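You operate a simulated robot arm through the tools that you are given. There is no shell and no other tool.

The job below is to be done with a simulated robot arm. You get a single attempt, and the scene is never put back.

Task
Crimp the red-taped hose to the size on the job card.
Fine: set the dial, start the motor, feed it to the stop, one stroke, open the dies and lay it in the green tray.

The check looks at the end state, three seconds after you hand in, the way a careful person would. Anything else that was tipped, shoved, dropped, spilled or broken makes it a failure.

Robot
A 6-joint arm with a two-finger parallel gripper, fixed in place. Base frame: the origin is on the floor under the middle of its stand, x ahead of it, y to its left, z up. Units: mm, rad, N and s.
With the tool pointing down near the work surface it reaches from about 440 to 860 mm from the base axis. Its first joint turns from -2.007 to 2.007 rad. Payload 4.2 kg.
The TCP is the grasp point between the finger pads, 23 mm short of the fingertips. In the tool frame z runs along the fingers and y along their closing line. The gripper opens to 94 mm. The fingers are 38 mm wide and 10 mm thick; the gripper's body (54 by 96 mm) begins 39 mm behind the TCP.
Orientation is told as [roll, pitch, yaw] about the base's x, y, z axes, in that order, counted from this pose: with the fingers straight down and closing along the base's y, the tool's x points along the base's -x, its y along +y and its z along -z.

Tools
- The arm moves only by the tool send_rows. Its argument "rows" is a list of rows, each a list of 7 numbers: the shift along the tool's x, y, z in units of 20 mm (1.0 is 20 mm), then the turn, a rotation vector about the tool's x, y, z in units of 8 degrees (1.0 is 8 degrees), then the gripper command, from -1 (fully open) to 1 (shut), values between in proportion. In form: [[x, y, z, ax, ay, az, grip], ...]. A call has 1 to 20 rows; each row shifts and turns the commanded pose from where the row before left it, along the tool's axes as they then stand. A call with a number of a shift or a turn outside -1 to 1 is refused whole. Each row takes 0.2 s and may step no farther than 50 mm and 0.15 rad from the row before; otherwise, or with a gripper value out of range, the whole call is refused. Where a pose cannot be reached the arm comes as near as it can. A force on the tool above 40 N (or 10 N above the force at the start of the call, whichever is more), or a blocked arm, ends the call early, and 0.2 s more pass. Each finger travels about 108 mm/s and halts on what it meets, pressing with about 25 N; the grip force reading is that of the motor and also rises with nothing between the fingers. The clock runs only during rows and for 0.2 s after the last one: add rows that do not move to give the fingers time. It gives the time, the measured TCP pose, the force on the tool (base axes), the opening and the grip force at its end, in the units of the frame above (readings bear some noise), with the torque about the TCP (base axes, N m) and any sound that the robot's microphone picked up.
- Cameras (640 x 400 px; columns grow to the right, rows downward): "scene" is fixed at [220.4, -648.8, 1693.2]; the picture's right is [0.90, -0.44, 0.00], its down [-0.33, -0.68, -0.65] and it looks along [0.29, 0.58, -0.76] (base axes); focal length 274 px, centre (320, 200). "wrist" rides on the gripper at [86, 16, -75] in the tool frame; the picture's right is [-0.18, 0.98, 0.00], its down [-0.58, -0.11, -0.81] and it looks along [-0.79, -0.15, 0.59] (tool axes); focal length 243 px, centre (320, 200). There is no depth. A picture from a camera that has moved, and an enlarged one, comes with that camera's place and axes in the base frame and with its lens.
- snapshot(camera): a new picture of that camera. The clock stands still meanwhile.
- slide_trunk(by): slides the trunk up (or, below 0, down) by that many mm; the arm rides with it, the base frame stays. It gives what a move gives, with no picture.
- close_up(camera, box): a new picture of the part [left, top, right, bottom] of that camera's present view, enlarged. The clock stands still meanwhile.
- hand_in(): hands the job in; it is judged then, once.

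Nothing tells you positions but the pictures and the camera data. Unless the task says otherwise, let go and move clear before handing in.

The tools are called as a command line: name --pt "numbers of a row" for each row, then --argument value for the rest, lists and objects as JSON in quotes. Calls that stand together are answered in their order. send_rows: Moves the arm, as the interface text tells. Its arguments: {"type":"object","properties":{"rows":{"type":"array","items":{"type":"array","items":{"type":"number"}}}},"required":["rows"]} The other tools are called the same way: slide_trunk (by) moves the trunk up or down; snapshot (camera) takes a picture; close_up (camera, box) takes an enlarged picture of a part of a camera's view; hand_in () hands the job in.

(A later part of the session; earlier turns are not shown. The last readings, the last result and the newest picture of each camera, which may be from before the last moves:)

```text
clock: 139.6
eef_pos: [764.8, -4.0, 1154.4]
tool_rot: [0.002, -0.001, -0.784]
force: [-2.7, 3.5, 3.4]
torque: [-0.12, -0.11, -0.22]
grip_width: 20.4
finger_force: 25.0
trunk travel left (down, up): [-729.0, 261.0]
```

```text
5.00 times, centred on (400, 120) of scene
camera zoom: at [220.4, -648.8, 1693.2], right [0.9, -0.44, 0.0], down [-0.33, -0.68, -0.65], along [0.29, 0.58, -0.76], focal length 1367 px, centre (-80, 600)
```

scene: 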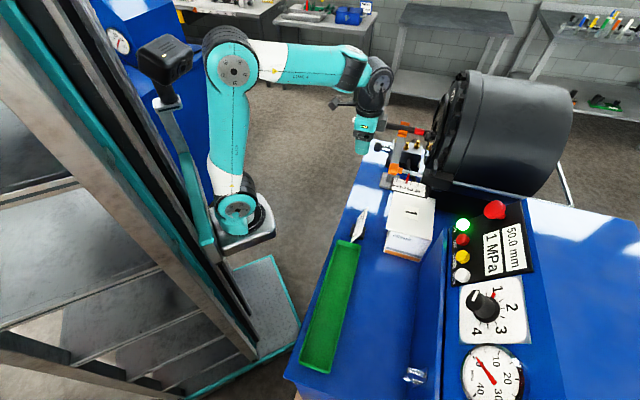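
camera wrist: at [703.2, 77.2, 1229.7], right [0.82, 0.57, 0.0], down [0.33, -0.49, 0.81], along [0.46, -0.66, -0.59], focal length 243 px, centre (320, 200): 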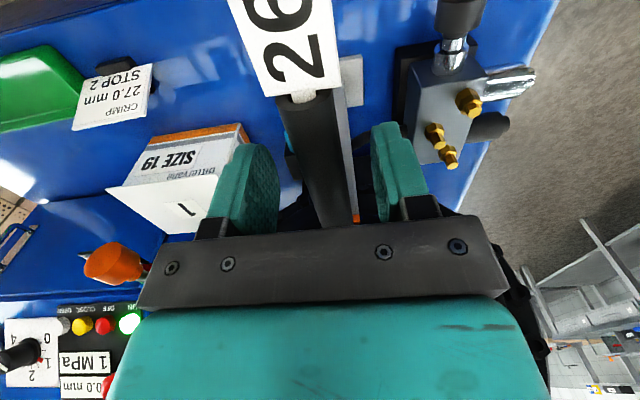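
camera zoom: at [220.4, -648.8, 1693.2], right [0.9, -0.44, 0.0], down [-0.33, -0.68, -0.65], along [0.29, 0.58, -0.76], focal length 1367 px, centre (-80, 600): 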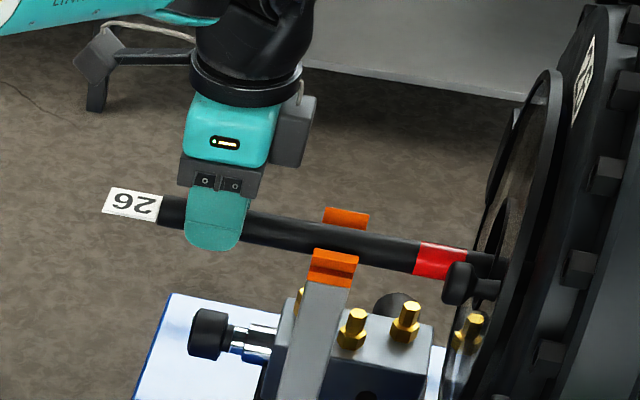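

Both supports are carrying it now, with a light push still on the stop. Releasing.

send_rows --pt "0 0 0 0 0 0 0.5" --pt "0 0 0 0 0 0 0.4" --pt "0 0 0 0 0 0 0.1" --pt "0 0 0 0 0 0 -0.1" --pt "0 0 0 0 0 0 -0.1"

close_up --camera "scene" --box '[350, 80, 450, 160]'

close_up --camera "scene" --box '[395, 170, 425, 190]'

```text
clock: 140.8
eef_pos: [765.9, -2.9, 1155.2]
tool_rot: [0.002, 0.0, -0.782]
force: [0.9, 0.3, -0.6]
torque: [0.0, 0.0, -0.01]
grip_width: 51.6
finger_force: 0.1
trunk travel left (down, up): [-729.0, 261.0]
```

```text
5.00 times, centred on (400, 120) of scene
camera zoom: at [220.4, -648.8, 1693.2], right [0.9, -0.44, 0.0], down [-0.33, -0.68, -0.65], along [0.29, 0.58, -0.76], focal length 1367 px, centre (-80, 600)
```

zoom: 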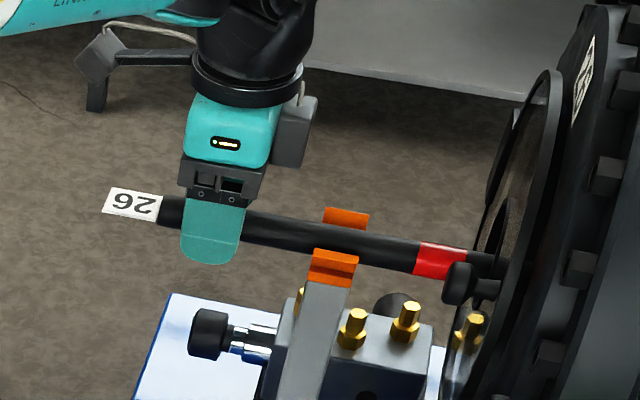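

```text
16.00 times, centred on (410, 180) of scene
camera zoom: at [220.4, -648.8, 1693.2], right [0.9, -0.44, 0.0], down [-0.33, -0.68, -0.65], along [0.29, 0.58, -0.76], focal length 4375 px, centre (-1120, 520)
```

zoom: 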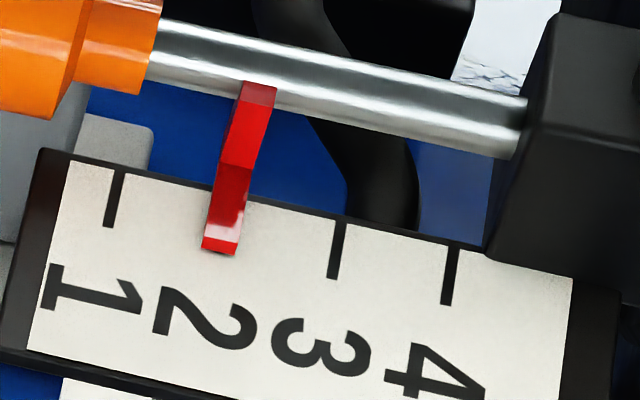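

The hose sits against the stop with the pointer on 2. Now I'll lift the hand away and go to the yellow CLOSE button.

send_rows --pt "0 0 -0.5 0 0 0 -0.1" --pt "0 0 -0.9 0 0 0 -0.1" --pt "0 0 -0.9 0 0 0 -0.1" --pt "0 0 -0.9 0 0 0 -0.1" --pt "0 0 -0.8 0 0 0 -0.1"

slide_trunk --by 55

send_rows --pt "0 -0.6 0 0 0 0 1" --pt "-0.3 -1 0 0 0 0 1" --pt "-0.3 -1 0 0 0 0 1" --pt "-0.3 -1 0 0 0 0 1" --pt "-0.3 -1 0 0 0 0 1" --pt "-0.3 -1 0 0 0 0 1" --pt "-0.3 -1 0 0 0 0 1" --pt "-0.3 -1 0 0 0 0 1" --pt "-0.3 -1 0 0 0 0 1" --pt "-0.3 -1 0 0 0 0 1" --pt "-0.3 -1 0 0 0 0 1" --pt "-0.3 -1 0 0 0 0 1" --pt "-0.3 -1 0 0 0 0 1" --pt "-0.3 -1 0 0 0 0 1" --pt "-0.3 -1 0 0 0 0 1" --pt "-0.3 -1 0 0 0 0 1" --pt "-0.3 -1 0 0 0 0 1" --pt "-0.3 -1 0 0 0 0 1"

snapshot --camera "scene"

```text
clock: 142.0
eef_pos: [765.5, -4.3, 1235.1]
tool_rot: [0.003, 0.0, -0.786]
force: [-0.2, -0.4, 0.5]
torque: [0.01, 0.01, 0.01]
grip_width: 51.7
finger_force: 0.0
trunk travel left (down, up): [-729.0, 261.0]
```

```text
clock: 143.0
eef_pos: [764.3, -4.2, 1288.0]
tool_rot: [0.0, -0.001, -0.784]
force: [0.6, 0.3, -1.2]
torque: [0.0, -0.01, 0.01]
grip_width: 51.6
finger_force: 0.0
trunk travel left (down, up): [-784.0, 206.0]
```

```text
clock: 146.8
eef_pos: [587.9, -327.2, 1288.4]
tool_rot: [0.002, 0.0, -0.783]
force: [0.4, -0.1, -0.7]
torque: [0.0, 0.01, 0.01]
grip_width: 0.3
finger_force: 25.3
trunk travel left (down, up): [-784.0, 206.0]
```

```text
taken
```

scene: 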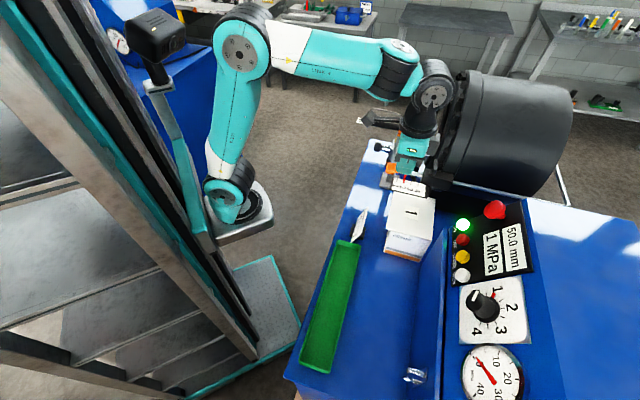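

send_rows --pt "-0.3 -0.9 0 0 0 0 1" --pt "-0.3 -0.9 0 0 0 0 1" --pt "-0.3 -0.9 0 0 0 0 1" --pt "-0.3 -0.9 0 0 0 0 1" --pt "-0.3 -0.9 0 0 0 0 1" --pt "-0.3 -0.87 0 0 0 0 1" --pt "0 0 0 0 -0.98 0 1" --pt "0 0 0 0 -0.98 0 1" --pt "0 0 0 0 -0.98 0 1" --pt "0 0 0 0 -0.98 0 1" --pt "0 0 0 0 -0.98 0 1" --pt "0 0 0 0 -0.98 0 1" --pt "0 0 0 0 -0.98 0 1"

snapshot --camera "wrist"

close_up --camera "scene" --box '[330, 80, 450, 200]'

```text
clock: 149.6
eef_pos: [537.7, -427.4, 1289.5]
tool_rot: [0.002, -0.958, -0.788]
force: [-0.6, -0.3, 0.4]
torque: [-0.01, 0.03, -0.02]
grip_width: 0.0
finger_force: 25.3
trunk travel left (down, up): [-784.0, 206.0]
```

```text
taken
camera wrist: at [471.4, -338.1, 1261.6], right [0.77, 0.62, 0.15], down [-0.31, 0.15, 0.94], along [0.56, -0.77, 0.31], focal length 243 px, centre (320, 200)
```

wrist: 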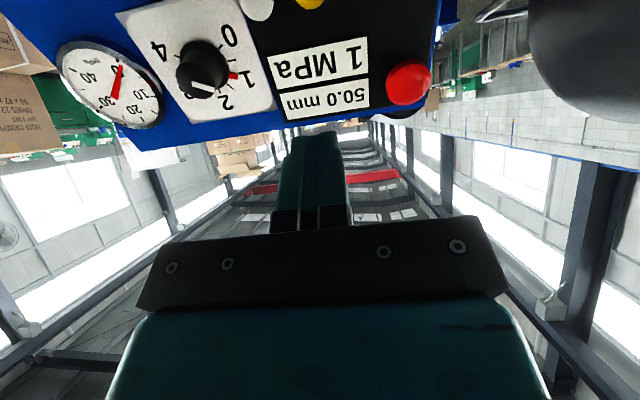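

```text
3.33 times, centred on (390, 140) of scene
camera zoom: at [220.4, -648.8, 1693.2], right [0.9, -0.44, 0.0], down [-0.33, -0.68, -0.65], along [0.29, 0.58, -0.76], focal length 912 px, centre (87, 400)
```

zoom: 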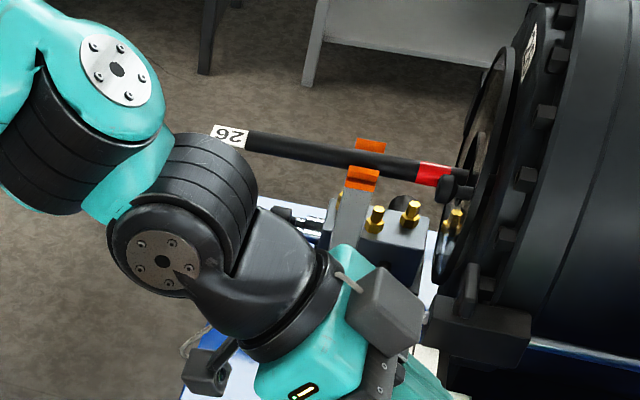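

I'll line up with the CLOSE button and approach part-way, then verify.

send_rows --pt "0.735 -0.05 0 0 0 0 1" --pt "0.73 0 0 0 0 0 1" --pt "0 0 0.5 0 0 0 1"

snapshot --camera "wrist"

close_up --camera "wrist" --box '[230, 0, 420, 110]'

```text
clock: 150.4
eef_pos: [531.2, -421.5, 1258.3]
tool_rot: [0.004, -0.957, -0.788]
force: [0.1, -0.8, 0.5]
torque: [-0.02, -0.02, -0.01]
grip_width: 0.0
finger_force: 24.6
trunk travel left (down, up): [-784.0, 206.0]
```

```text
taken
camera wrist: at [463.6, -333.4, 1231.5], right [0.77, 0.62, 0.15], down [-0.31, 0.15, 0.94], along [0.56, -0.77, 0.31], focal length 243 px, centre (320, 200)
```

wrist: 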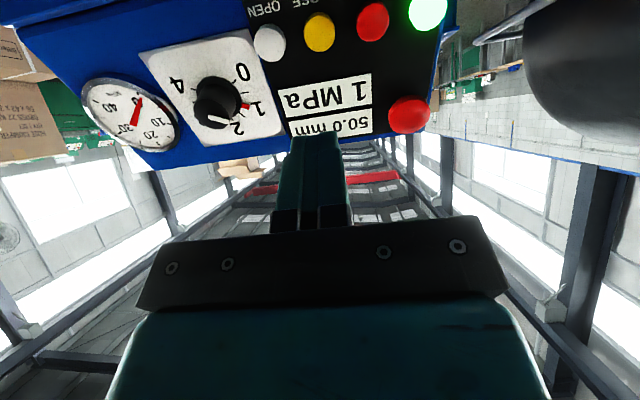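

```text
3.37 times, centred on (325, 55) of wrist
camera zoom: at [463.6, -333.4, 1231.5], right [0.77, 0.62, 0.15], down [-0.31, 0.15, 0.94], along [0.56, -0.77, 0.31], focal length 817 px, centre (303, 688)
```

zoom: 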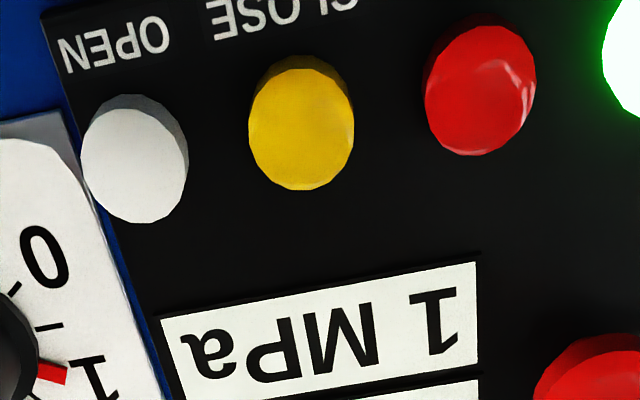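

Centred on CLOSE. Advancing to just short of contact.

send_rows --pt "0 0 1 0 0 0 1" --pt "0 0 1 0 0 0 1" --pt "0 0 1 0 0 0 1" --pt "0 0 1 0 0 0 1" --pt "0 0 1 0 0 0 1" --pt "0 0 1 0 0 0 1" --pt "0 0 0.8 0 0 0 1"

close_up --camera "scene" --box '[390, 170, 540, 300]'

```text
clock: 152.0
eef_pos: [609.1, -499.7, 1179.9]
tool_rot: [0.005, -0.958, -0.788]
force: [0.1, -0.2, 0.1]
torque: [0.01, 0.01, 0.0]
grip_width: 0.0
finger_force: 25.0
trunk travel left (down, up): [-784.0, 206.0]
```

```text
3.08 times, centred on (465, 235) of scene
camera zoom: at [220.4, -648.8, 1693.2], right [0.9, -0.44, 0.0], down [-0.33, -0.68, -0.65], along [0.29, 0.58, -0.76], focal length 841 px, centre (-126, 92)
```

zoom: 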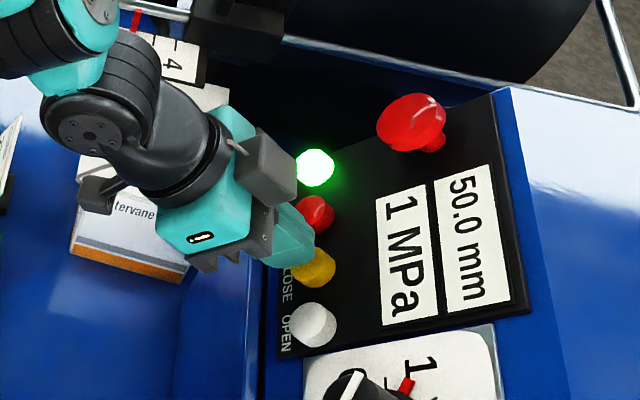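

Now I'll press CLOSE.

send_rows --pt "0 0 0.4 0 0 0 1" --pt "0 0 0.2 0 0 0 1" --pt "0 0 0.15 0 0 0 1" --pt "0 0 0.08 0 0 0 1"

close_up --camera "scene" --box '[440, 190, 540, 280]'

```text
clock: 153.0
eef_pos: [617.5, -509.0, 1170.1]
tool_rot: [0.002, -0.958, -0.787]
force: [-11.2, 10.7, 7.7]
torque: [0.03, 0.09, 0.02]
grip_width: 0.0
finger_force: 24.4
trunk travel left (down, up): [-784.0, 206.0]
heard: click
```

```text
4.44 times, centred on (490, 235) of scene
camera zoom: at [220.4, -648.8, 1693.2], right [0.9, -0.44, 0.0], down [-0.33, -0.68, -0.65], along [0.29, 0.58, -0.76], focal length 1215 px, centre (-436, 44)
```

zoom: 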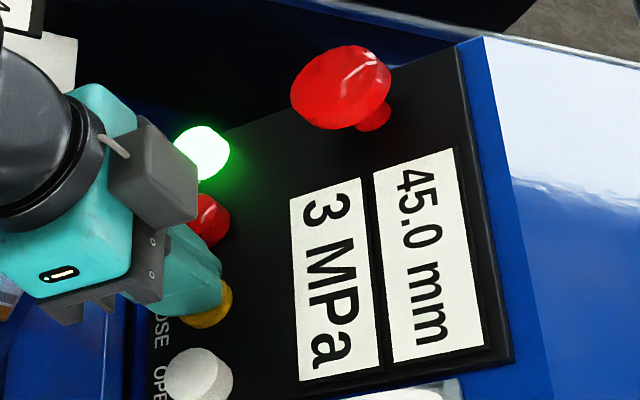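

The dies are closing: 45.0 mm and 3 MPa. I'll hold the press and watch.

send_rows --pt "0 0 0 0 0 0 1" --pt "0 0 0 0 0 0 1" --pt "0 0 0 0 0 0 1" --pt "0 0 0 0 0 0 1" --pt "0 0 0 0 0 0 1"

close_up --camera "scene" --box '[440, 190, 540, 280]'

close_up --camera "scene" --box '[330, 80, 450, 200]'

```text
clock: 154.2
eef_pos: [617.9, -508.8, 1170.0]
tool_rot: [0.002, -0.958, -0.787]
force: [-12.7, 11.1, 6.7]
torque: [0.06, 0.06, -0.03]
grip_width: 0.0
finger_force: 24.7
trunk travel left (down, up): [-784.0, 206.0]
```

```text
4.44 times, centred on (490, 235) of scene
camera zoom: at [220.4, -648.8, 1693.2], right [0.9, -0.44, 0.0], down [-0.33, -0.68, -0.65], along [0.29, 0.58, -0.76], focal length 1215 px, centre (-436, 44)
```

zoom: 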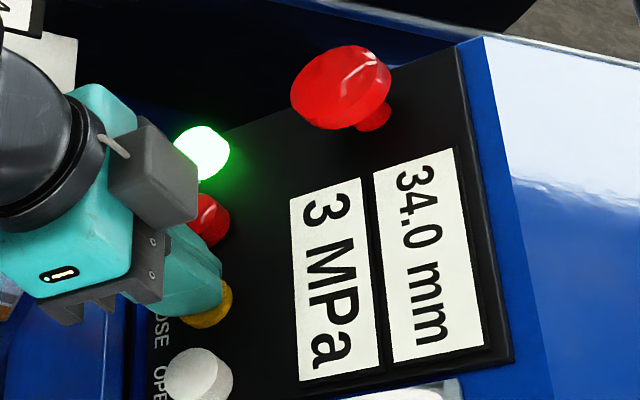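

```text
3.33 times, centred on (390, 140) of scene
camera zoom: at [220.4, -648.8, 1693.2], right [0.9, -0.44, 0.0], down [-0.33, -0.68, -0.65], along [0.29, 0.58, -0.76], focal length 912 px, centre (87, 400)
```

zoom: 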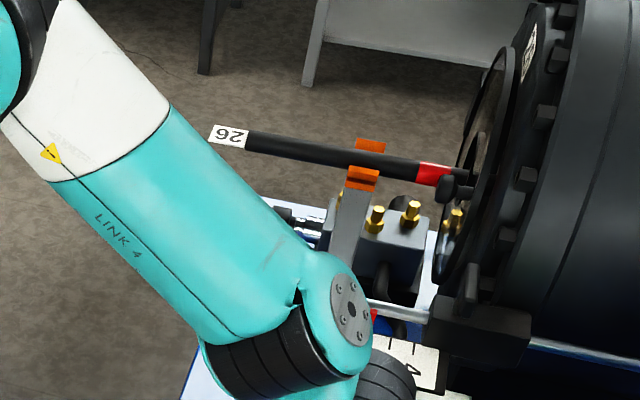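

send_rows --pt "0 0 0 0 0 0 1" --pt "0 0 0 0 0 0 1" --pt "0 0 0 0 0 0 1"

close_up --camera "scene" --box '[440, 190, 540, 280]'

close_up --camera "scene" --box '[330, 80, 450, 200]'

```text
clock: 155.0
eef_pos: [618.8, -508.7, 1169.1]
tool_rot: [0.003, -0.957, -0.788]
force: [-13.6, 9.9, 6.8]
torque: [0.05, 0.09, -0.01]
grip_width: 0.2
finger_force: 24.6
trunk travel left (down, up): [-784.0, 206.0]
```

```text
4.44 times, centred on (490, 235) of scene
camera zoom: at [220.4, -648.8, 1693.2], right [0.9, -0.44, 0.0], down [-0.33, -0.68, -0.65], along [0.29, 0.58, -0.76], focal length 1215 px, centre (-436, 44)
```

zoom: 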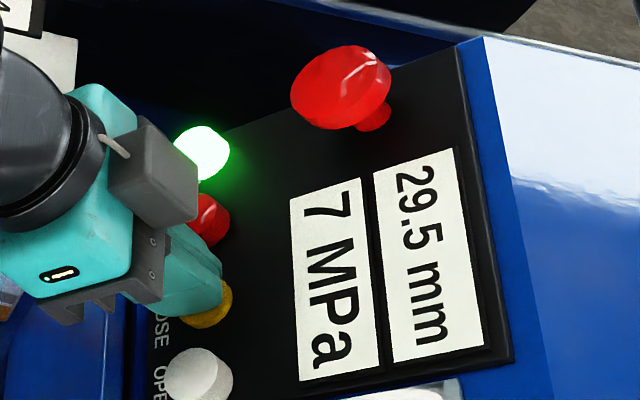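

```text
3.33 times, centred on (390, 140) of scene
camera zoom: at [220.4, -648.8, 1693.2], right [0.9, -0.44, 0.0], down [-0.33, -0.68, -0.65], along [0.29, 0.58, -0.76], focal length 912 px, centre (87, 400)
```

zoom: 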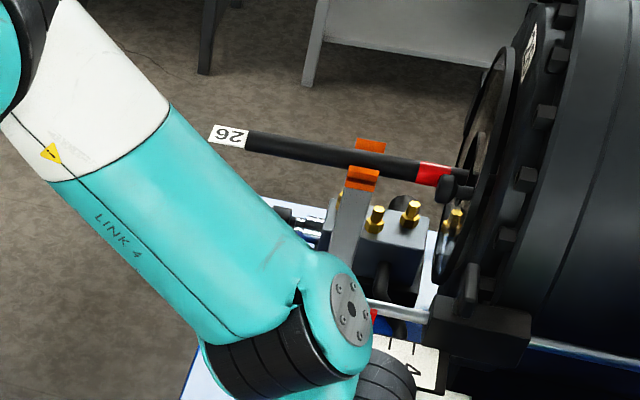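

The dies have started biting: 29.5 mm and 7 MPa. Still holding.

send_rows --pt "0 0 0 0 0 0 1" --pt "0 0 0 0 0 0 1"

close_up --camera "scene" --box '[440, 190, 540, 280]'

```text
clock: 155.6
eef_pos: [618.0, -508.9, 1170.0]
tool_rot: [0.003, -0.958, -0.786]
force: [-12.3, 9.1, 7.4]
torque: [0.03, 0.06, -0.05]
grip_width: 0.0
finger_force: 25.2
trunk travel left (down, up): [-784.0, 206.0]
```

```text
4.44 times, centred on (490, 235) of scene
camera zoom: at [220.4, -648.8, 1693.2], right [0.9, -0.44, 0.0], down [-0.33, -0.68, -0.65], along [0.29, 0.58, -0.76], focal length 1215 px, centre (-436, 44)
```

zoom: 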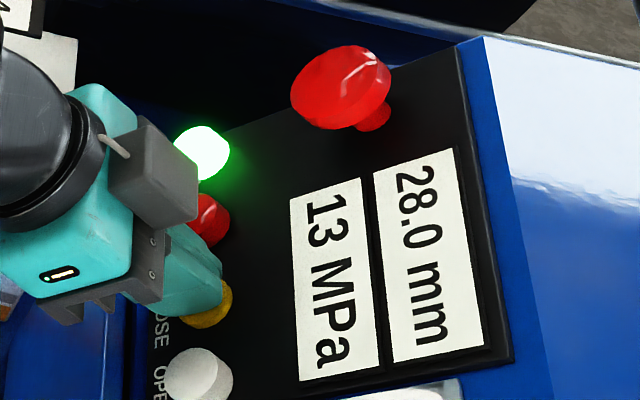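

send_rows --pt "0 0 0 0 0 0 1" --pt "0 0 0 0 0 0 1"

close_up --camera "scene" --box '[440, 190, 540, 280]'

```text
clock: 156.2
eef_pos: [618.9, -507.9, 1170.4]
tool_rot: [0.005, -0.958, -0.787]
force: [-12.4, 9.6, 7.6]
torque: [0.04, 0.06, -0.07]
grip_width: 0.2
finger_force: 25.0
trunk travel left (down, up): [-784.0, 206.0]
```

```text
4.44 times, centred on (490, 235) of scene
camera zoom: at [220.4, -648.8, 1693.2], right [0.9, -0.44, 0.0], down [-0.33, -0.68, -0.65], along [0.29, 0.58, -0.76], focal length 1215 px, centre (-436, 44)
```

zoom: 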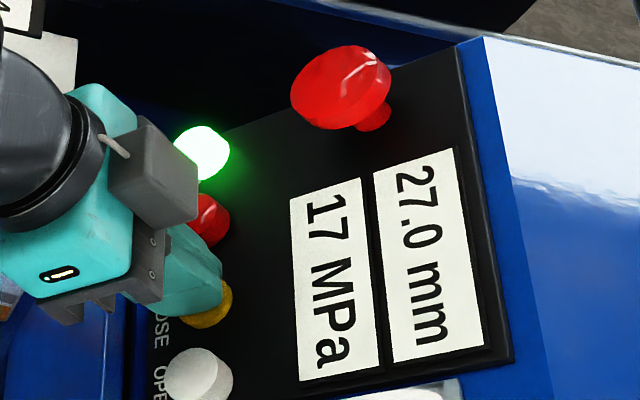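

It shows 27.0 mm at 17 MPa. I'll hold a moment more to confirm it stops there.

send_rows --pt "0 0 0 0 0 0 1"

close_up --camera "scene" --box '[440, 190, 540, 280]'

close_up --camera "scene" --box '[330, 80, 450, 200]'

```text
clock: 156.6
eef_pos: [618.3, -508.9, 1169.7]
tool_rot: [0.002, -0.958, -0.787]
force: [-13.7, 9.3, 7.5]
torque: [0.02, 0.06, -0.05]
grip_width: 0.2
finger_force: 24.8
trunk travel left (down, up): [-784.0, 206.0]
```

```text
4.44 times, centred on (490, 235) of scene
camera zoom: at [220.4, -648.8, 1693.2], right [0.9, -0.44, 0.0], down [-0.33, -0.68, -0.65], along [0.29, 0.58, -0.76], focal length 1215 px, centre (-436, 44)
```

zoom: 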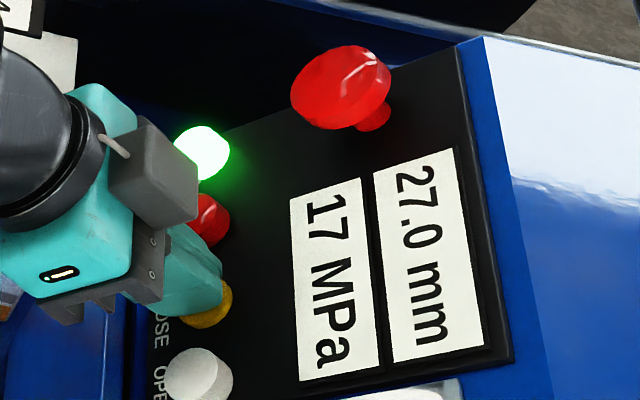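

```text
3.33 times, centred on (390, 140) of scene
camera zoom: at [220.4, -648.8, 1693.2], right [0.9, -0.44, 0.0], down [-0.33, -0.68, -0.65], along [0.29, 0.58, -0.76], focal length 912 px, centre (87, 400)
```

zoom: 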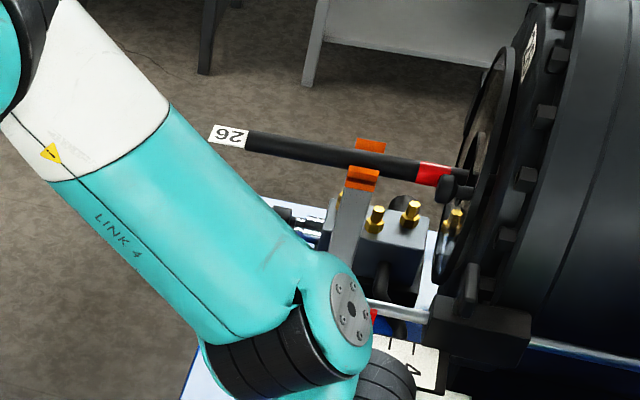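

Stable at 27.0 mm. I'll release CLOSE, move over to OPEN and press it.

send_rows --pt "0 0 -0.8 0 0 0 1" --pt "0 0 -0.7 0 0 0 1" --pt "0 -0.76 0 0 0 0 1" --pt "0 -0.76 0 0 0 0 1" --pt "0 -0.76 0 0 0 0 1" --pt "0 0 0 0 0 0 1"

close_up --camera "scene" --box '[390, 170, 540, 300]'

snapshot --camera "wrist"

```text
clock: 158.0
eef_pos: [569.3, -523.6, 1187.4]
tool_rot: [0.001, -0.957, -0.785]
force: [0.5, -1.3, 0.0]
torque: [-0.01, 0.01, 0.0]
grip_width: 0.0
finger_force: 25.0
trunk travel left (down, up): [-784.0, 206.0]
```

```text
3.08 times, centred on (465, 235) of scene
camera zoom: at [220.4, -648.8, 1693.2], right [0.9, -0.44, 0.0], down [-0.33, -0.68, -0.65], along [0.29, 0.58, -0.76], focal length 841 px, centre (-126, 92)
```

zoom: 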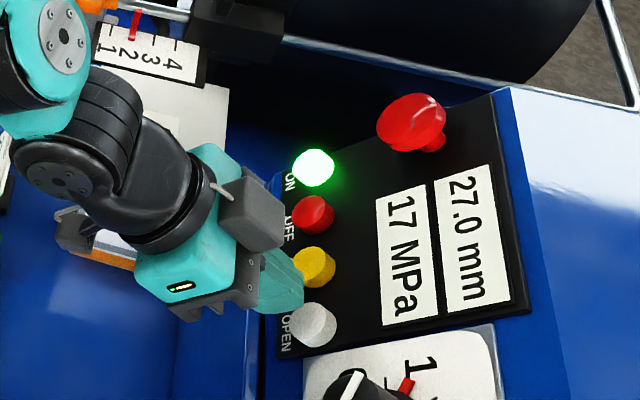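

```text
taken
camera wrist: at [503.2, -435.5, 1161.3], right [0.77, 0.62, 0.15], down [-0.31, 0.15, 0.94], along [0.56, -0.77, 0.31], focal length 243 px, centre (320, 200)
```

wrist: 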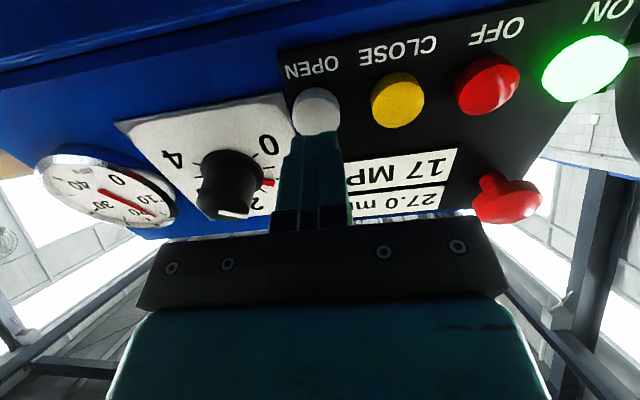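

Aligned with OPEN. Pressing it.

send_rows --pt "0 0 0.7 0 0 0 1" --pt "0 0 0.5 0 0 0 1" --pt "0 0 0.2 0 0 0 1" --pt "0 0 0.12 0 0 0 1" --pt "0 0 0.08 0 0 0 1"

close_up --camera "scene" --box '[440, 190, 540, 280]'

```text
clock: 159.2
eef_pos: [587.2, -542.0, 1170.5]
tool_rot: [0.001, -0.959, -0.787]
force: [-14.3, 12.4, 9.5]
torque: [0.07, 0.1, -0.04]
grip_width: 0.0
finger_force: 25.0
trunk travel left (down, up): [-784.0, 206.0]
heard: click
```

```text
4.44 times, centred on (490, 235) of scene
camera zoom: at [220.4, -648.8, 1693.2], right [0.9, -0.44, 0.0], down [-0.33, -0.68, -0.65], along [0.29, 0.58, -0.76], focal length 1215 px, centre (-436, 44)
```

zoom: 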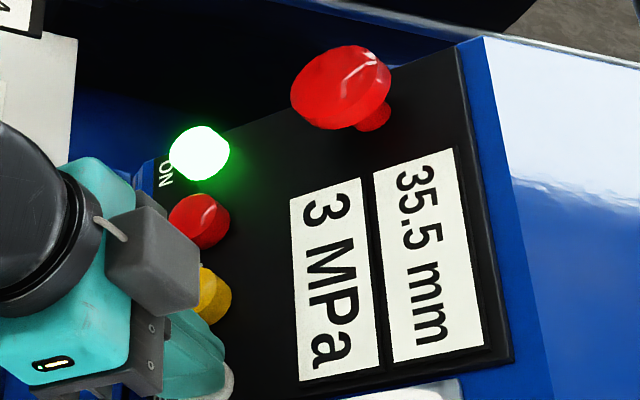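

The dies are opening: 35.5 mm. I'll hold until they are fully open.

send_rows --pt "0 0 0 0 0 0 1" --pt "0 0 0 0 0 0 1" --pt "0 0 0 0 0 0 1" --pt "0 0 0 0 0 0 1" --pt "0 0 0 0 0 0 1" --pt "0 0 0 0 0 0 1" --pt "0 0 0 0 0 0 1"

close_up --camera "scene" --box '[440, 190, 540, 280]'

close_up --camera "scene" --box '[330, 80, 450, 200]'

```text
clock: 160.8
eef_pos: [587.0, -541.6, 1169.3]
tool_rot: [0.001, -0.958, -0.786]
force: [-16.3, 11.0, 11.4]
torque: [-0.01, 0.08, -0.13]
grip_width: 0.1
finger_force: 25.1
trunk travel left (down, up): [-784.0, 206.0]
```

```text
4.44 times, centred on (490, 235) of scene
camera zoom: at [220.4, -648.8, 1693.2], right [0.9, -0.44, 0.0], down [-0.33, -0.68, -0.65], along [0.29, 0.58, -0.76], focal length 1215 px, centre (-436, 44)
```

zoom: 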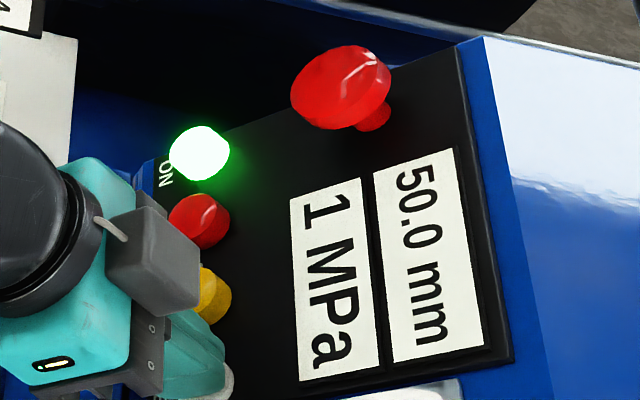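

```text
3.33 times, centred on (390, 140) of scene
camera zoom: at [220.4, -648.8, 1693.2], right [0.9, -0.44, 0.0], down [-0.33, -0.68, -0.65], along [0.29, 0.58, -0.76], focal length 912 px, centre (87, 400)
```

zoom: 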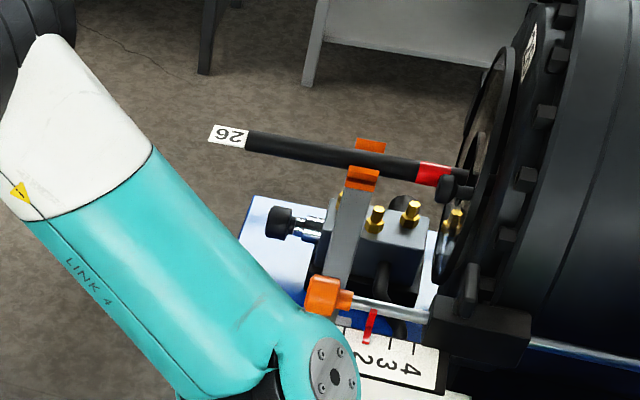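

The dies are fully open at 50.0 mm and the hose is still resting in place. I'll back off, level the tool and return to the hose.

send_rows --pt "0 0 -0.8 0 0 0 1" --pt "0 0 -1 0 0 0 1" --pt "0 0 -1 0 0 0 1" --pt "0 0 -1 0 0 0 1" --pt "0 0 -1 0 0 0 0.5" --pt "0 0 -1 0 0 0 -0.1" --pt "0 0 0 0 0.98 0 -0.1" --pt "0 0 0 0 0.98 0 -0.1" --pt "0 0 0 0 0.98 0 -0.1" --pt "0 0 0 0 0.98 0 -0.1" --pt "0 0 0 0 0.98 0 -0.1" --pt "0 0 0 0 0.98 0 -0.1" --pt "0 0 0 0 0.96 0 -0.1"

close_up --camera "scene" --box '[440, 190, 540, 345]'

```text
clock: 163.6
eef_pos: [522.1, -476.3, 1236.7]
tool_rot: [0.002, -0.001, -0.785]
force: [0.3, 0.1, -0.2]
torque: [-0.02, -0.05, 0.01]
grip_width: 51.7
finger_force: 0.1
trunk travel left (down, up): [-784.0, 206.0]
```

```text
2.58 times, centred on (490, 268) of scene
camera zoom: at [220.4, -648.8, 1693.2], right [0.9, -0.44, 0.0], down [-0.33, -0.68, -0.65], along [0.29, 0.58, -0.76], focal length 706 px, centre (-119, 26)
```

zoom: 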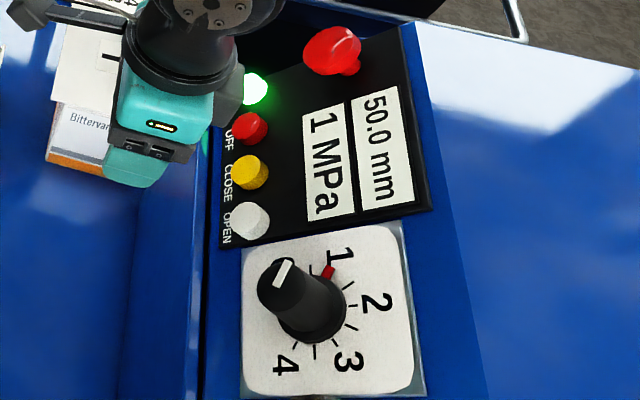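

send_rows --pt "0.6 0 -0.6 0 0 0 -0.1" --pt "0.8 0 -0.7 0 0 0 -0.1" --pt "0.8 0 -0.7 0 0 0 -0.1" --pt "0.8 0.6 -0.5 0 0 0 -0.1" --pt "0.8 0.9 0 0 0 0 -0.1" --pt "0.8 0.9 0 0 0 0 -0.1" --pt "0.8 0.9 0 0 0 0 -0.1" --pt "0.8 0.9 0 0 0 0 -0.1" --pt "0.1 1 0 0 0 0 -0.1" --pt "0 1 0 0 0 0 -0.1" --pt "0 1 0 0 0 0 -0.1" --pt "0 1 0 0 0 0 -0.1" --pt "0 1 0 0 0 0 -0.1" --pt "0 1 0 0 0 0 -0.1" --pt "0 1 0 0 0 0 -0.1" --pt "0 1 0 0 0 0 -0.1" --pt "0 1 0 0 0 0 -0.1" --pt "0 1 0 0 0 0 -0.1" --pt "0 1 0 0 0 0 -0.1" --pt "0 1 0 0 0 0 -0.1"

send_rows --pt "0 1 0 0 0 0 -0.1" --pt "0 1 0 0 0 0 -0.1" --pt "0 1 0 0 0 0 -0.1" --pt "0 1 0 0 0 0 -0.1" --pt "0 1 0 0 0 0 -0.1" --pt "0 1 0 0 0 0 -0.1" --pt "0 1 0 0 0 0 -0.1" --pt "0 1 0 0 0 0 -0.1" --pt "0 0.8 0 0 0 0 -0.1"

slide_trunk --by -55

snapshot --camera "wrist"

close_up --camera "scene" --box '[330, 60, 450, 160]'

```text
clock: 167.8
eef_pos: [661.9, -157.1, 1287.0]
tool_rot: [0.001, 0.0, -0.783]
force: [-0.9, -0.1, 0.4]
torque: [0.01, -0.01, 0.01]
grip_width: 51.7
finger_force: 0.1
trunk travel left (down, up): [-784.0, 206.0]
```

```text
clock: 169.8
eef_pos: [786.1, -29.8, 1288.2]
tool_rot: [0.002, -0.002, -0.786]
force: [0.3, -0.4, -0.3]
torque: [0.01, -0.01, 0.0]
grip_width: 51.5
finger_force: 0.0
trunk travel left (down, up): [-784.0, 206.0]
```

```text
clock: 170.8
eef_pos: [785.0, -30.6, 1234.2]
tool_rot: [0.002, -0.003, -0.785]
force: [0.3, 0.6, 0.3]
torque: [-0.02, 0.0, 0.0]
grip_width: 51.7
finger_force: 0.0
trunk travel left (down, up): [-729.0, 261.0]
```

```text
taken
camera wrist: at [735.3, 40.8, 1308.6], right [0.82, 0.57, 0.0], down [0.33, -0.49, 0.81], along [0.46, -0.67, -0.59], focal length 243 px, centre (320, 200)
```

wrist: 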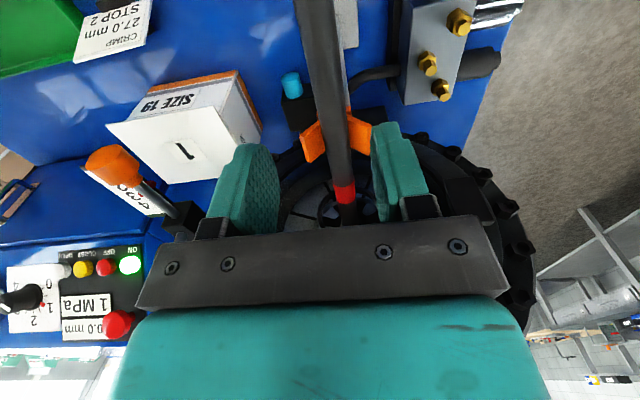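

```text
4.00 times, centred on (390, 110) of scene
camera zoom: at [220.4, -648.8, 1693.2], right [0.9, -0.44, 0.0], down [-0.33, -0.68, -0.65], along [0.29, 0.58, -0.76], focal length 1094 px, centre (40, 560)
```

zoom: 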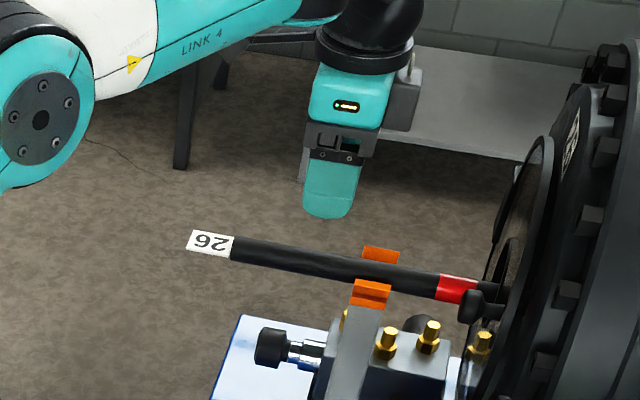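

I'll centre over the hose with a ~6 mm shift and descend to regrip.

send_rows --pt "0 0.29 0.6 0 0 0 -0.1" --pt "0 0 0.9 0 0 0 -0.1" --pt "0 0 0.9 0 0 0 -0.1" --pt "0 0 0.9 0 0 0 -0.1" --pt "0 0 0.6 0 0 0 -0.1" --pt "0 0 0 0 0 0 -0.1"

snapshot --camera "wrist"

close_up --camera "scene" --box '[350, 80, 450, 160]'

```text
clock: 172.2
eef_pos: [790.1, -26.3, 1153.8]
tool_rot: [0.003, -0.003, -0.785]
force: [0.0, -0.1, 0.5]
torque: [0.0, 0.01, 0.0]
grip_width: 51.7
finger_force: 0.0
trunk travel left (down, up): [-729.0, 261.0]
```

```text
taken
camera wrist: at [739.9, 45.8, 1229.0], right [0.82, 0.57, 0.0], down [0.33, -0.49, 0.81], along [0.46, -0.67, -0.59], focal length 243 px, centre (320, 200)
```

wrist: 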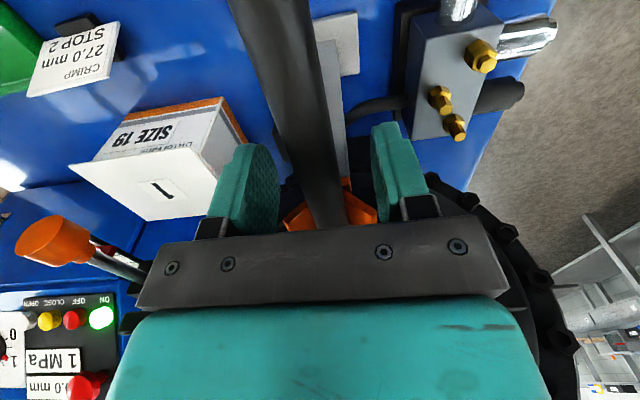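

```text
5.00 times, centred on (400, 120) of scene
camera zoom: at [220.4, -648.8, 1693.2], right [0.9, -0.44, 0.0], down [-0.33, -0.68, -0.65], along [0.29, 0.58, -0.76], focal length 1367 px, centre (-80, 600)
```

zoom: 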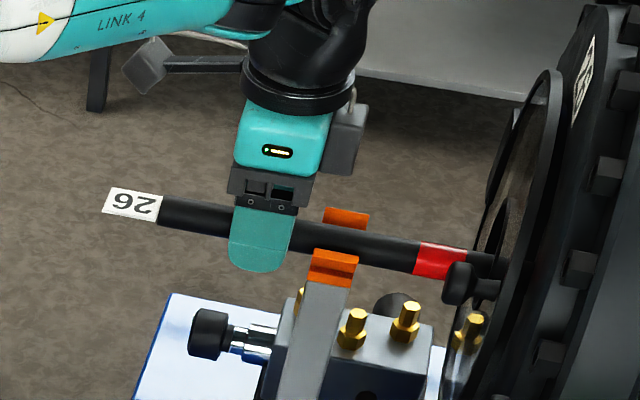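

send_rows --pt "0 -0.08 0 0 0 0 -0.1" --pt "0 0 0 0 0 0 0.3" --pt "0 0 0 0 0 0 0.5" --pt "0 0 0 0 0 0 1" --pt "0 0 0 0 0 0 1" --pt "0 0 -0.2 0 0 0 1" --pt "0 0 -0.2 0 0 0 1" --pt "0 0 -0.1 0 0 0 1" --pt "0 0 0 0 0 0 1"

close_up --camera "scene" --box '[350, 80, 450, 160]'

```text
clock: 174.2
eef_pos: [788.8, -27.3, 1164.6]
tool_rot: [0.001, -0.001, -0.783]
force: [-0.3, 0.7, -2.6]
torque: [0.39, 0.4, -0.01]
grip_width: 20.7
finger_force: 25.2
trunk travel left (down, up): [-729.0, 261.0]
```

```text
5.00 times, centred on (400, 120) of scene
camera zoom: at [220.4, -648.8, 1693.2], right [0.9, -0.44, 0.0], down [-0.33, -0.68, -0.65], along [0.29, 0.58, -0.76], focal length 1367 px, centre (-80, 600)
```

zoom: 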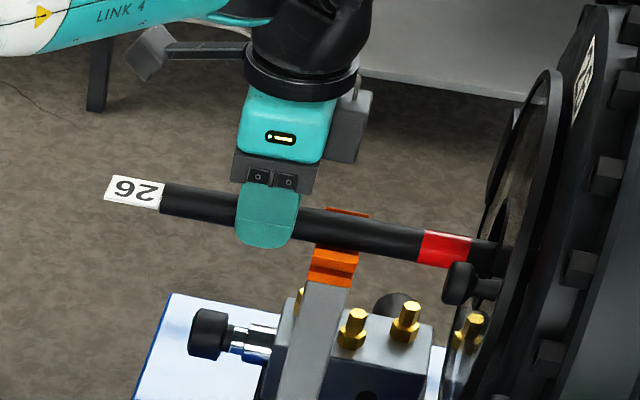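

Off the V and held. Withdrawing the hose straight back out of the dies.

send_rows --pt "0.2 0 -0.05 0 0 0 1" --pt "0.3 0 0 0 0 0 1" --pt "0.4 0 0 0 0 0 1" --pt "0.4 0 0 0 0 0 1" --pt "0.4 0 0 0 0 0 1"

close_up --camera "scene" --box '[350, 80, 450, 160]'

```text
clock: 175.4
eef_pos: [763.3, -2.6, 1165.5]
tool_rot: [0.001, -0.003, -0.784]
force: [-0.8, 0.0, -3.1]
torque: [0.39, 0.46, 0.0]
grip_width: 20.6
finger_force: 25.0
trunk travel left (down, up): [-729.0, 261.0]
```

```text
5.00 times, centred on (400, 120) of scene
camera zoom: at [220.4, -648.8, 1693.2], right [0.9, -0.44, 0.0], down [-0.33, -0.68, -0.65], along [0.29, 0.58, -0.76], focal length 1367 px, centre (-80, 600)
```

zoom: 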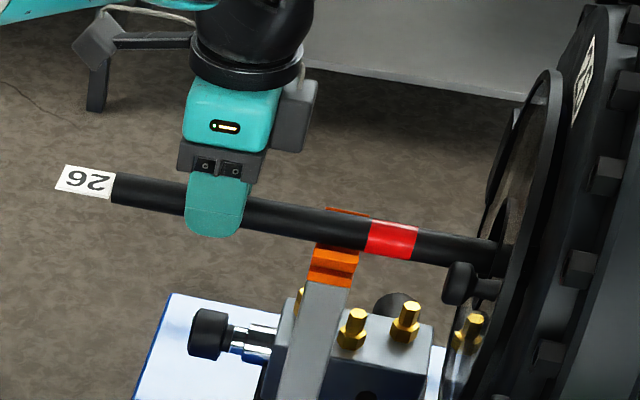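

send_rows --pt "0.4 0 -0.05 0 0 0 1" --pt "0.4 0 -0.05 0 0 0 1" --pt "0.4 0 -0.05 0 0 0 1" --pt "0.4 0 -0.05 0 0 0 1" --pt "0.4 0 0 0 0 0 1" --pt "0.4 0 0 0 0 0 1" --pt "0.4 0 0 0 0 0 1"

close_up --camera "scene" --box '[350, 80, 450, 160]'

```text
clock: 177.0
eef_pos: [727.0, 36.0, 1171.7]
tool_rot: [0.002, 0.0, -0.783]
force: [0.4, 0.3, -3.8]
torque: [0.42, 0.41, 0.01]
grip_width: 20.3
finger_force: 24.9
trunk travel left (down, up): [-729.0, 261.0]
```

```text
5.00 times, centred on (400, 120) of scene
camera zoom: at [220.4, -648.8, 1693.2], right [0.9, -0.44, 0.0], down [-0.33, -0.68, -0.65], along [0.29, 0.58, -0.76], focal length 1367 px, centre (-80, 600)
```

zoom: 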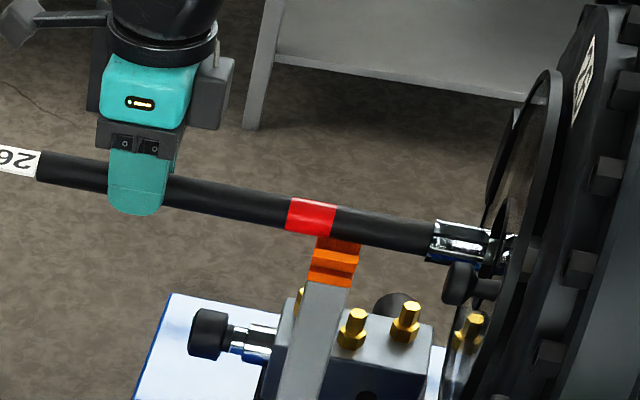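

The ferrule comes out crimped. Continuing until the tip clears the ring, then up over the V.

send_rows --pt "0.5 0 0 0 0 0 1" --pt "0.5 0 0 0 0 0 1" --pt "0.5 0 0 0 0 0 1" --pt "0.5 0 0 0 0 0 1" --pt "0.4 0 0 0 0 0 1"

close_up --camera "scene" --box '[330, 80, 450, 160]'

```text
clock: 178.2
eef_pos: [692.2, 70.9, 1169.3]
tool_rot: [0.001, -0.002, -0.784]
force: [-0.7, 0.0, -3.8]
torque: [0.44, 0.45, -0.03]
grip_width: 20.7
finger_force: 25.0
trunk travel left (down, up): [-729.0, 261.0]
```

```text
5.00 times, centred on (390, 120) of scene
camera zoom: at [220.4, -648.8, 1693.2], right [0.9, -0.44, 0.0], down [-0.33, -0.68, -0.65], along [0.29, 0.58, -0.76], focal length 1367 px, centre (-30, 600)
```

zoom: 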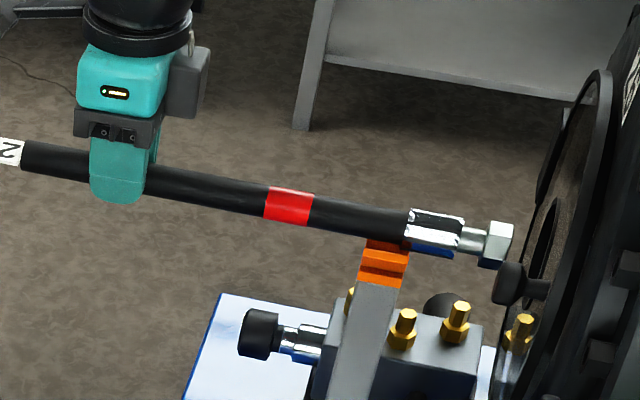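

The hose is out, with the ferrule visibly crimped. Raising it well clear of everything before turning.

slide_trunk --by 160

snapshot --camera "scene"

close_up --camera "scene" --box '[270, 40, 470, 200]'

```text
clock: 180.0
eef_pos: [692.1, 70.1, 1329.3]
tool_rot: [0.001, -0.003, -0.784]
force: [-0.2, 0.2, -3.9]
torque: [0.42, 0.43, 0.04]
grip_width: 20.5
finger_force: 24.9
trunk travel left (down, up): [-889.0, 101.0]
```

```text
taken
```

scene: 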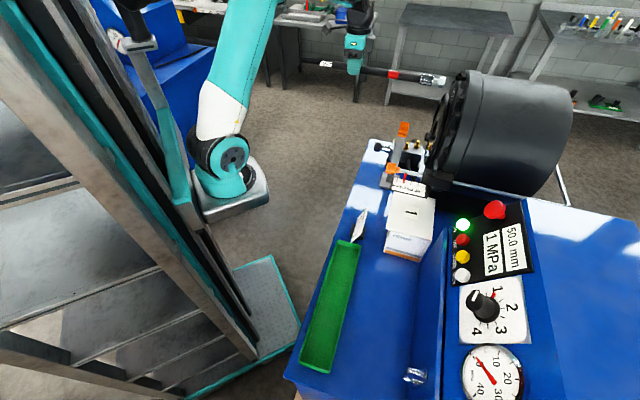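

```text
2.50 times, centred on (370, 120) of scene
camera zoom: at [220.4, -648.8, 1693.2], right [0.9, -0.44, 0.0], down [-0.33, -0.68, -0.65], along [0.29, 0.58, -0.76], focal length 684 px, centre (195, 400)
```

zoom: 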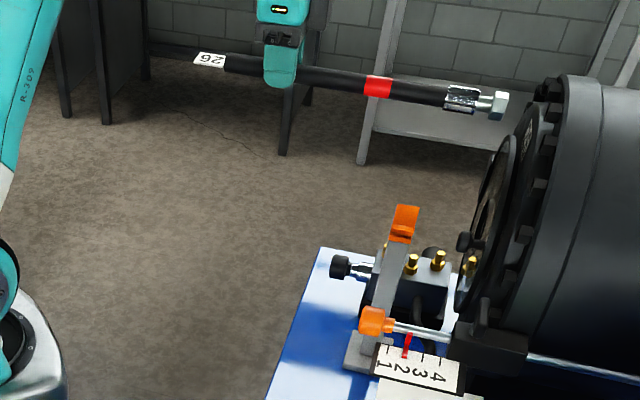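

Clear. Now moving sideways, then turning the hose parallel to the tray.

send_rows --pt "0 -0.5 0 0 0 0 1" --pt "0 -0.9 0 0 0 0 1" --pt "0 -0.9 0 0 0 0 1" --pt "0 -0.9 0 0 0 0 1" --pt "0 -0.9 0 0 0 0 1" --pt "0 -0.9 0 0 0 0 1" --pt "0 -0.9 0 0 0 0 1" --pt "0 -0.9 0 0 0 0 1" --pt "0 -0.9 0 0 0 0 1" --pt "0 -0.9 0 0 0 0 1" --pt "0 -0.9 0 0 0 0 1" --pt "0 -0.9 0 0 0 0 1" --pt "0 -0.9 0 0 0 0 1" --pt "0 -0.9 0 0 0 0 1" --pt "0 -0.9 0 0 0 0 1" --pt "0 -0.9 0 0 0 0 1" --pt "0 -0.9 0 0 0 0 1"

send_rows --pt "0 0 0 0 0 -0.5 1" --pt "0 0 0 0 0 -0.75 1" --pt "0 0 0 0 0 -0.75 1" --pt "0 0 0 0 0 -0.75 1" --pt "0 0 0 0 0 -0.75 1" --pt "0 0 0 0 0 -0.75 1" --pt "0 0 0 0 0 -0.75 1" --pt "0 0 0 0 0 -0.75 1" --pt "0 0 0 0 0 -0.75 1" --pt "0 0 0 0 0 -0.75 1" --pt "0 0 0 0 0 -0.75 1" --pt "0 0 0 0 0 -0.75 1" --pt "0 0 0 0 0 -0.75 1" --pt "0 0 0 0 0 -0.75 1" --pt "0 0 0 0 0 -0.75 1" --pt "0 0 0 0 0 -0.25 1"

snapshot --camera "scene"

snapshot --camera "wrist"

```text
clock: 183.6
eef_pos: [480.8, -141.0, 1327.8]
tool_rot: [0.001, -0.003, -0.783]
force: [-0.1, 0.1, -3.1]
torque: [0.44, 0.39, -0.03]
grip_width: 20.6
finger_force: 24.9
trunk travel left (down, up): [-889.0, 101.0]
```

```text
clock: 187.0
eef_pos: [480.8, -141.5, 1328.7]
tool_rot: [-0.002, -0.001, 0.788]
force: [0.0, 0.7, -4.1]
torque: [-0.38, 0.39, 0.03]
grip_width: 20.4
finger_force: 25.5
trunk travel left (down, up): [-889.0, 101.0]
```

```text
taken
```

scene: 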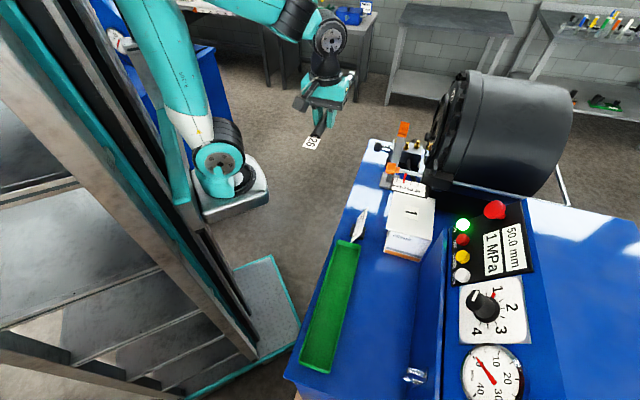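

```text
taken
camera wrist: at [408.6, -191.8, 1403.9], right [-0.57, 0.82, 0.0], down [0.49, 0.34, 0.81], along [0.67, 0.46, -0.59], focal length 243 px, centre (320, 200)
```

wrist: 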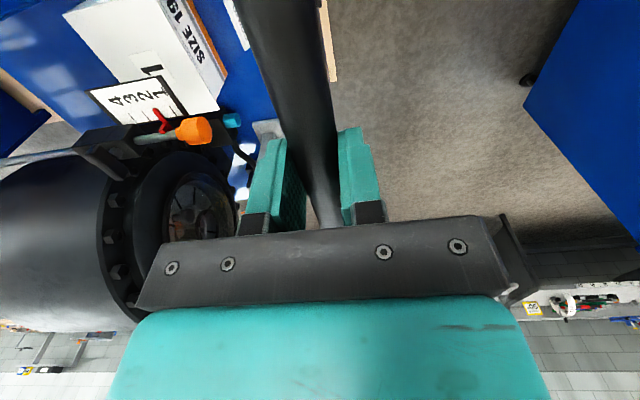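

close_up --camera "scene" --box '[290, 90, 350, 160]'

close_up --camera "scene" --box '[285, 230, 385, 390]'

```text
5.71 times, centred on (320, 125) of scene
camera zoom: at [220.4, -648.8, 1693.2], right [0.9, -0.44, 0.0], down [-0.33, -0.68, -0.65], along [0.29, 0.58, -0.76], focal length 1563 px, centre (320, 629)
```

zoom: 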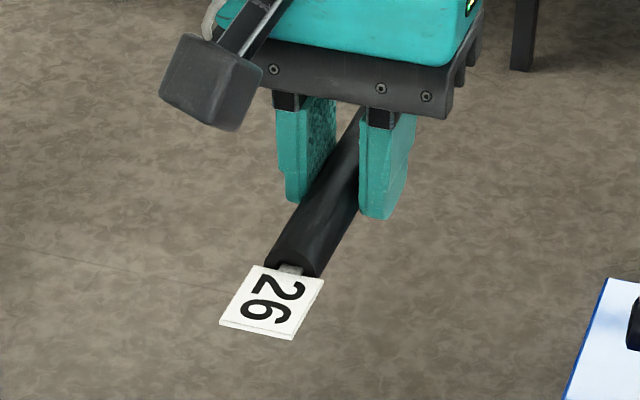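

```text
2.50 times, centred on (335, 310) of scene
camera zoom: at [220.4, -648.8, 1693.2], right [0.9, -0.44, 0.0], down [-0.33, -0.68, -0.65], along [0.29, 0.58, -0.76], focal length 684 px, centre (282, -75)
```

zoom: 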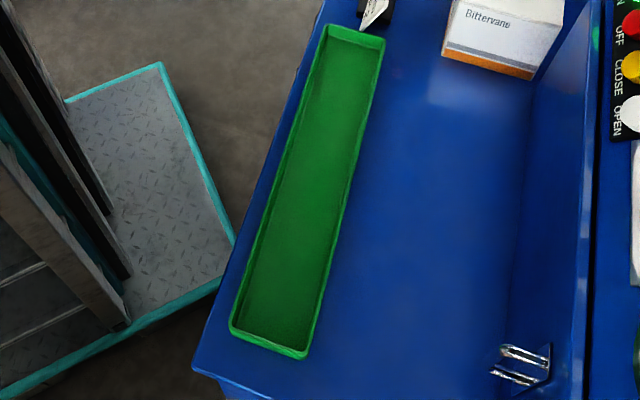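

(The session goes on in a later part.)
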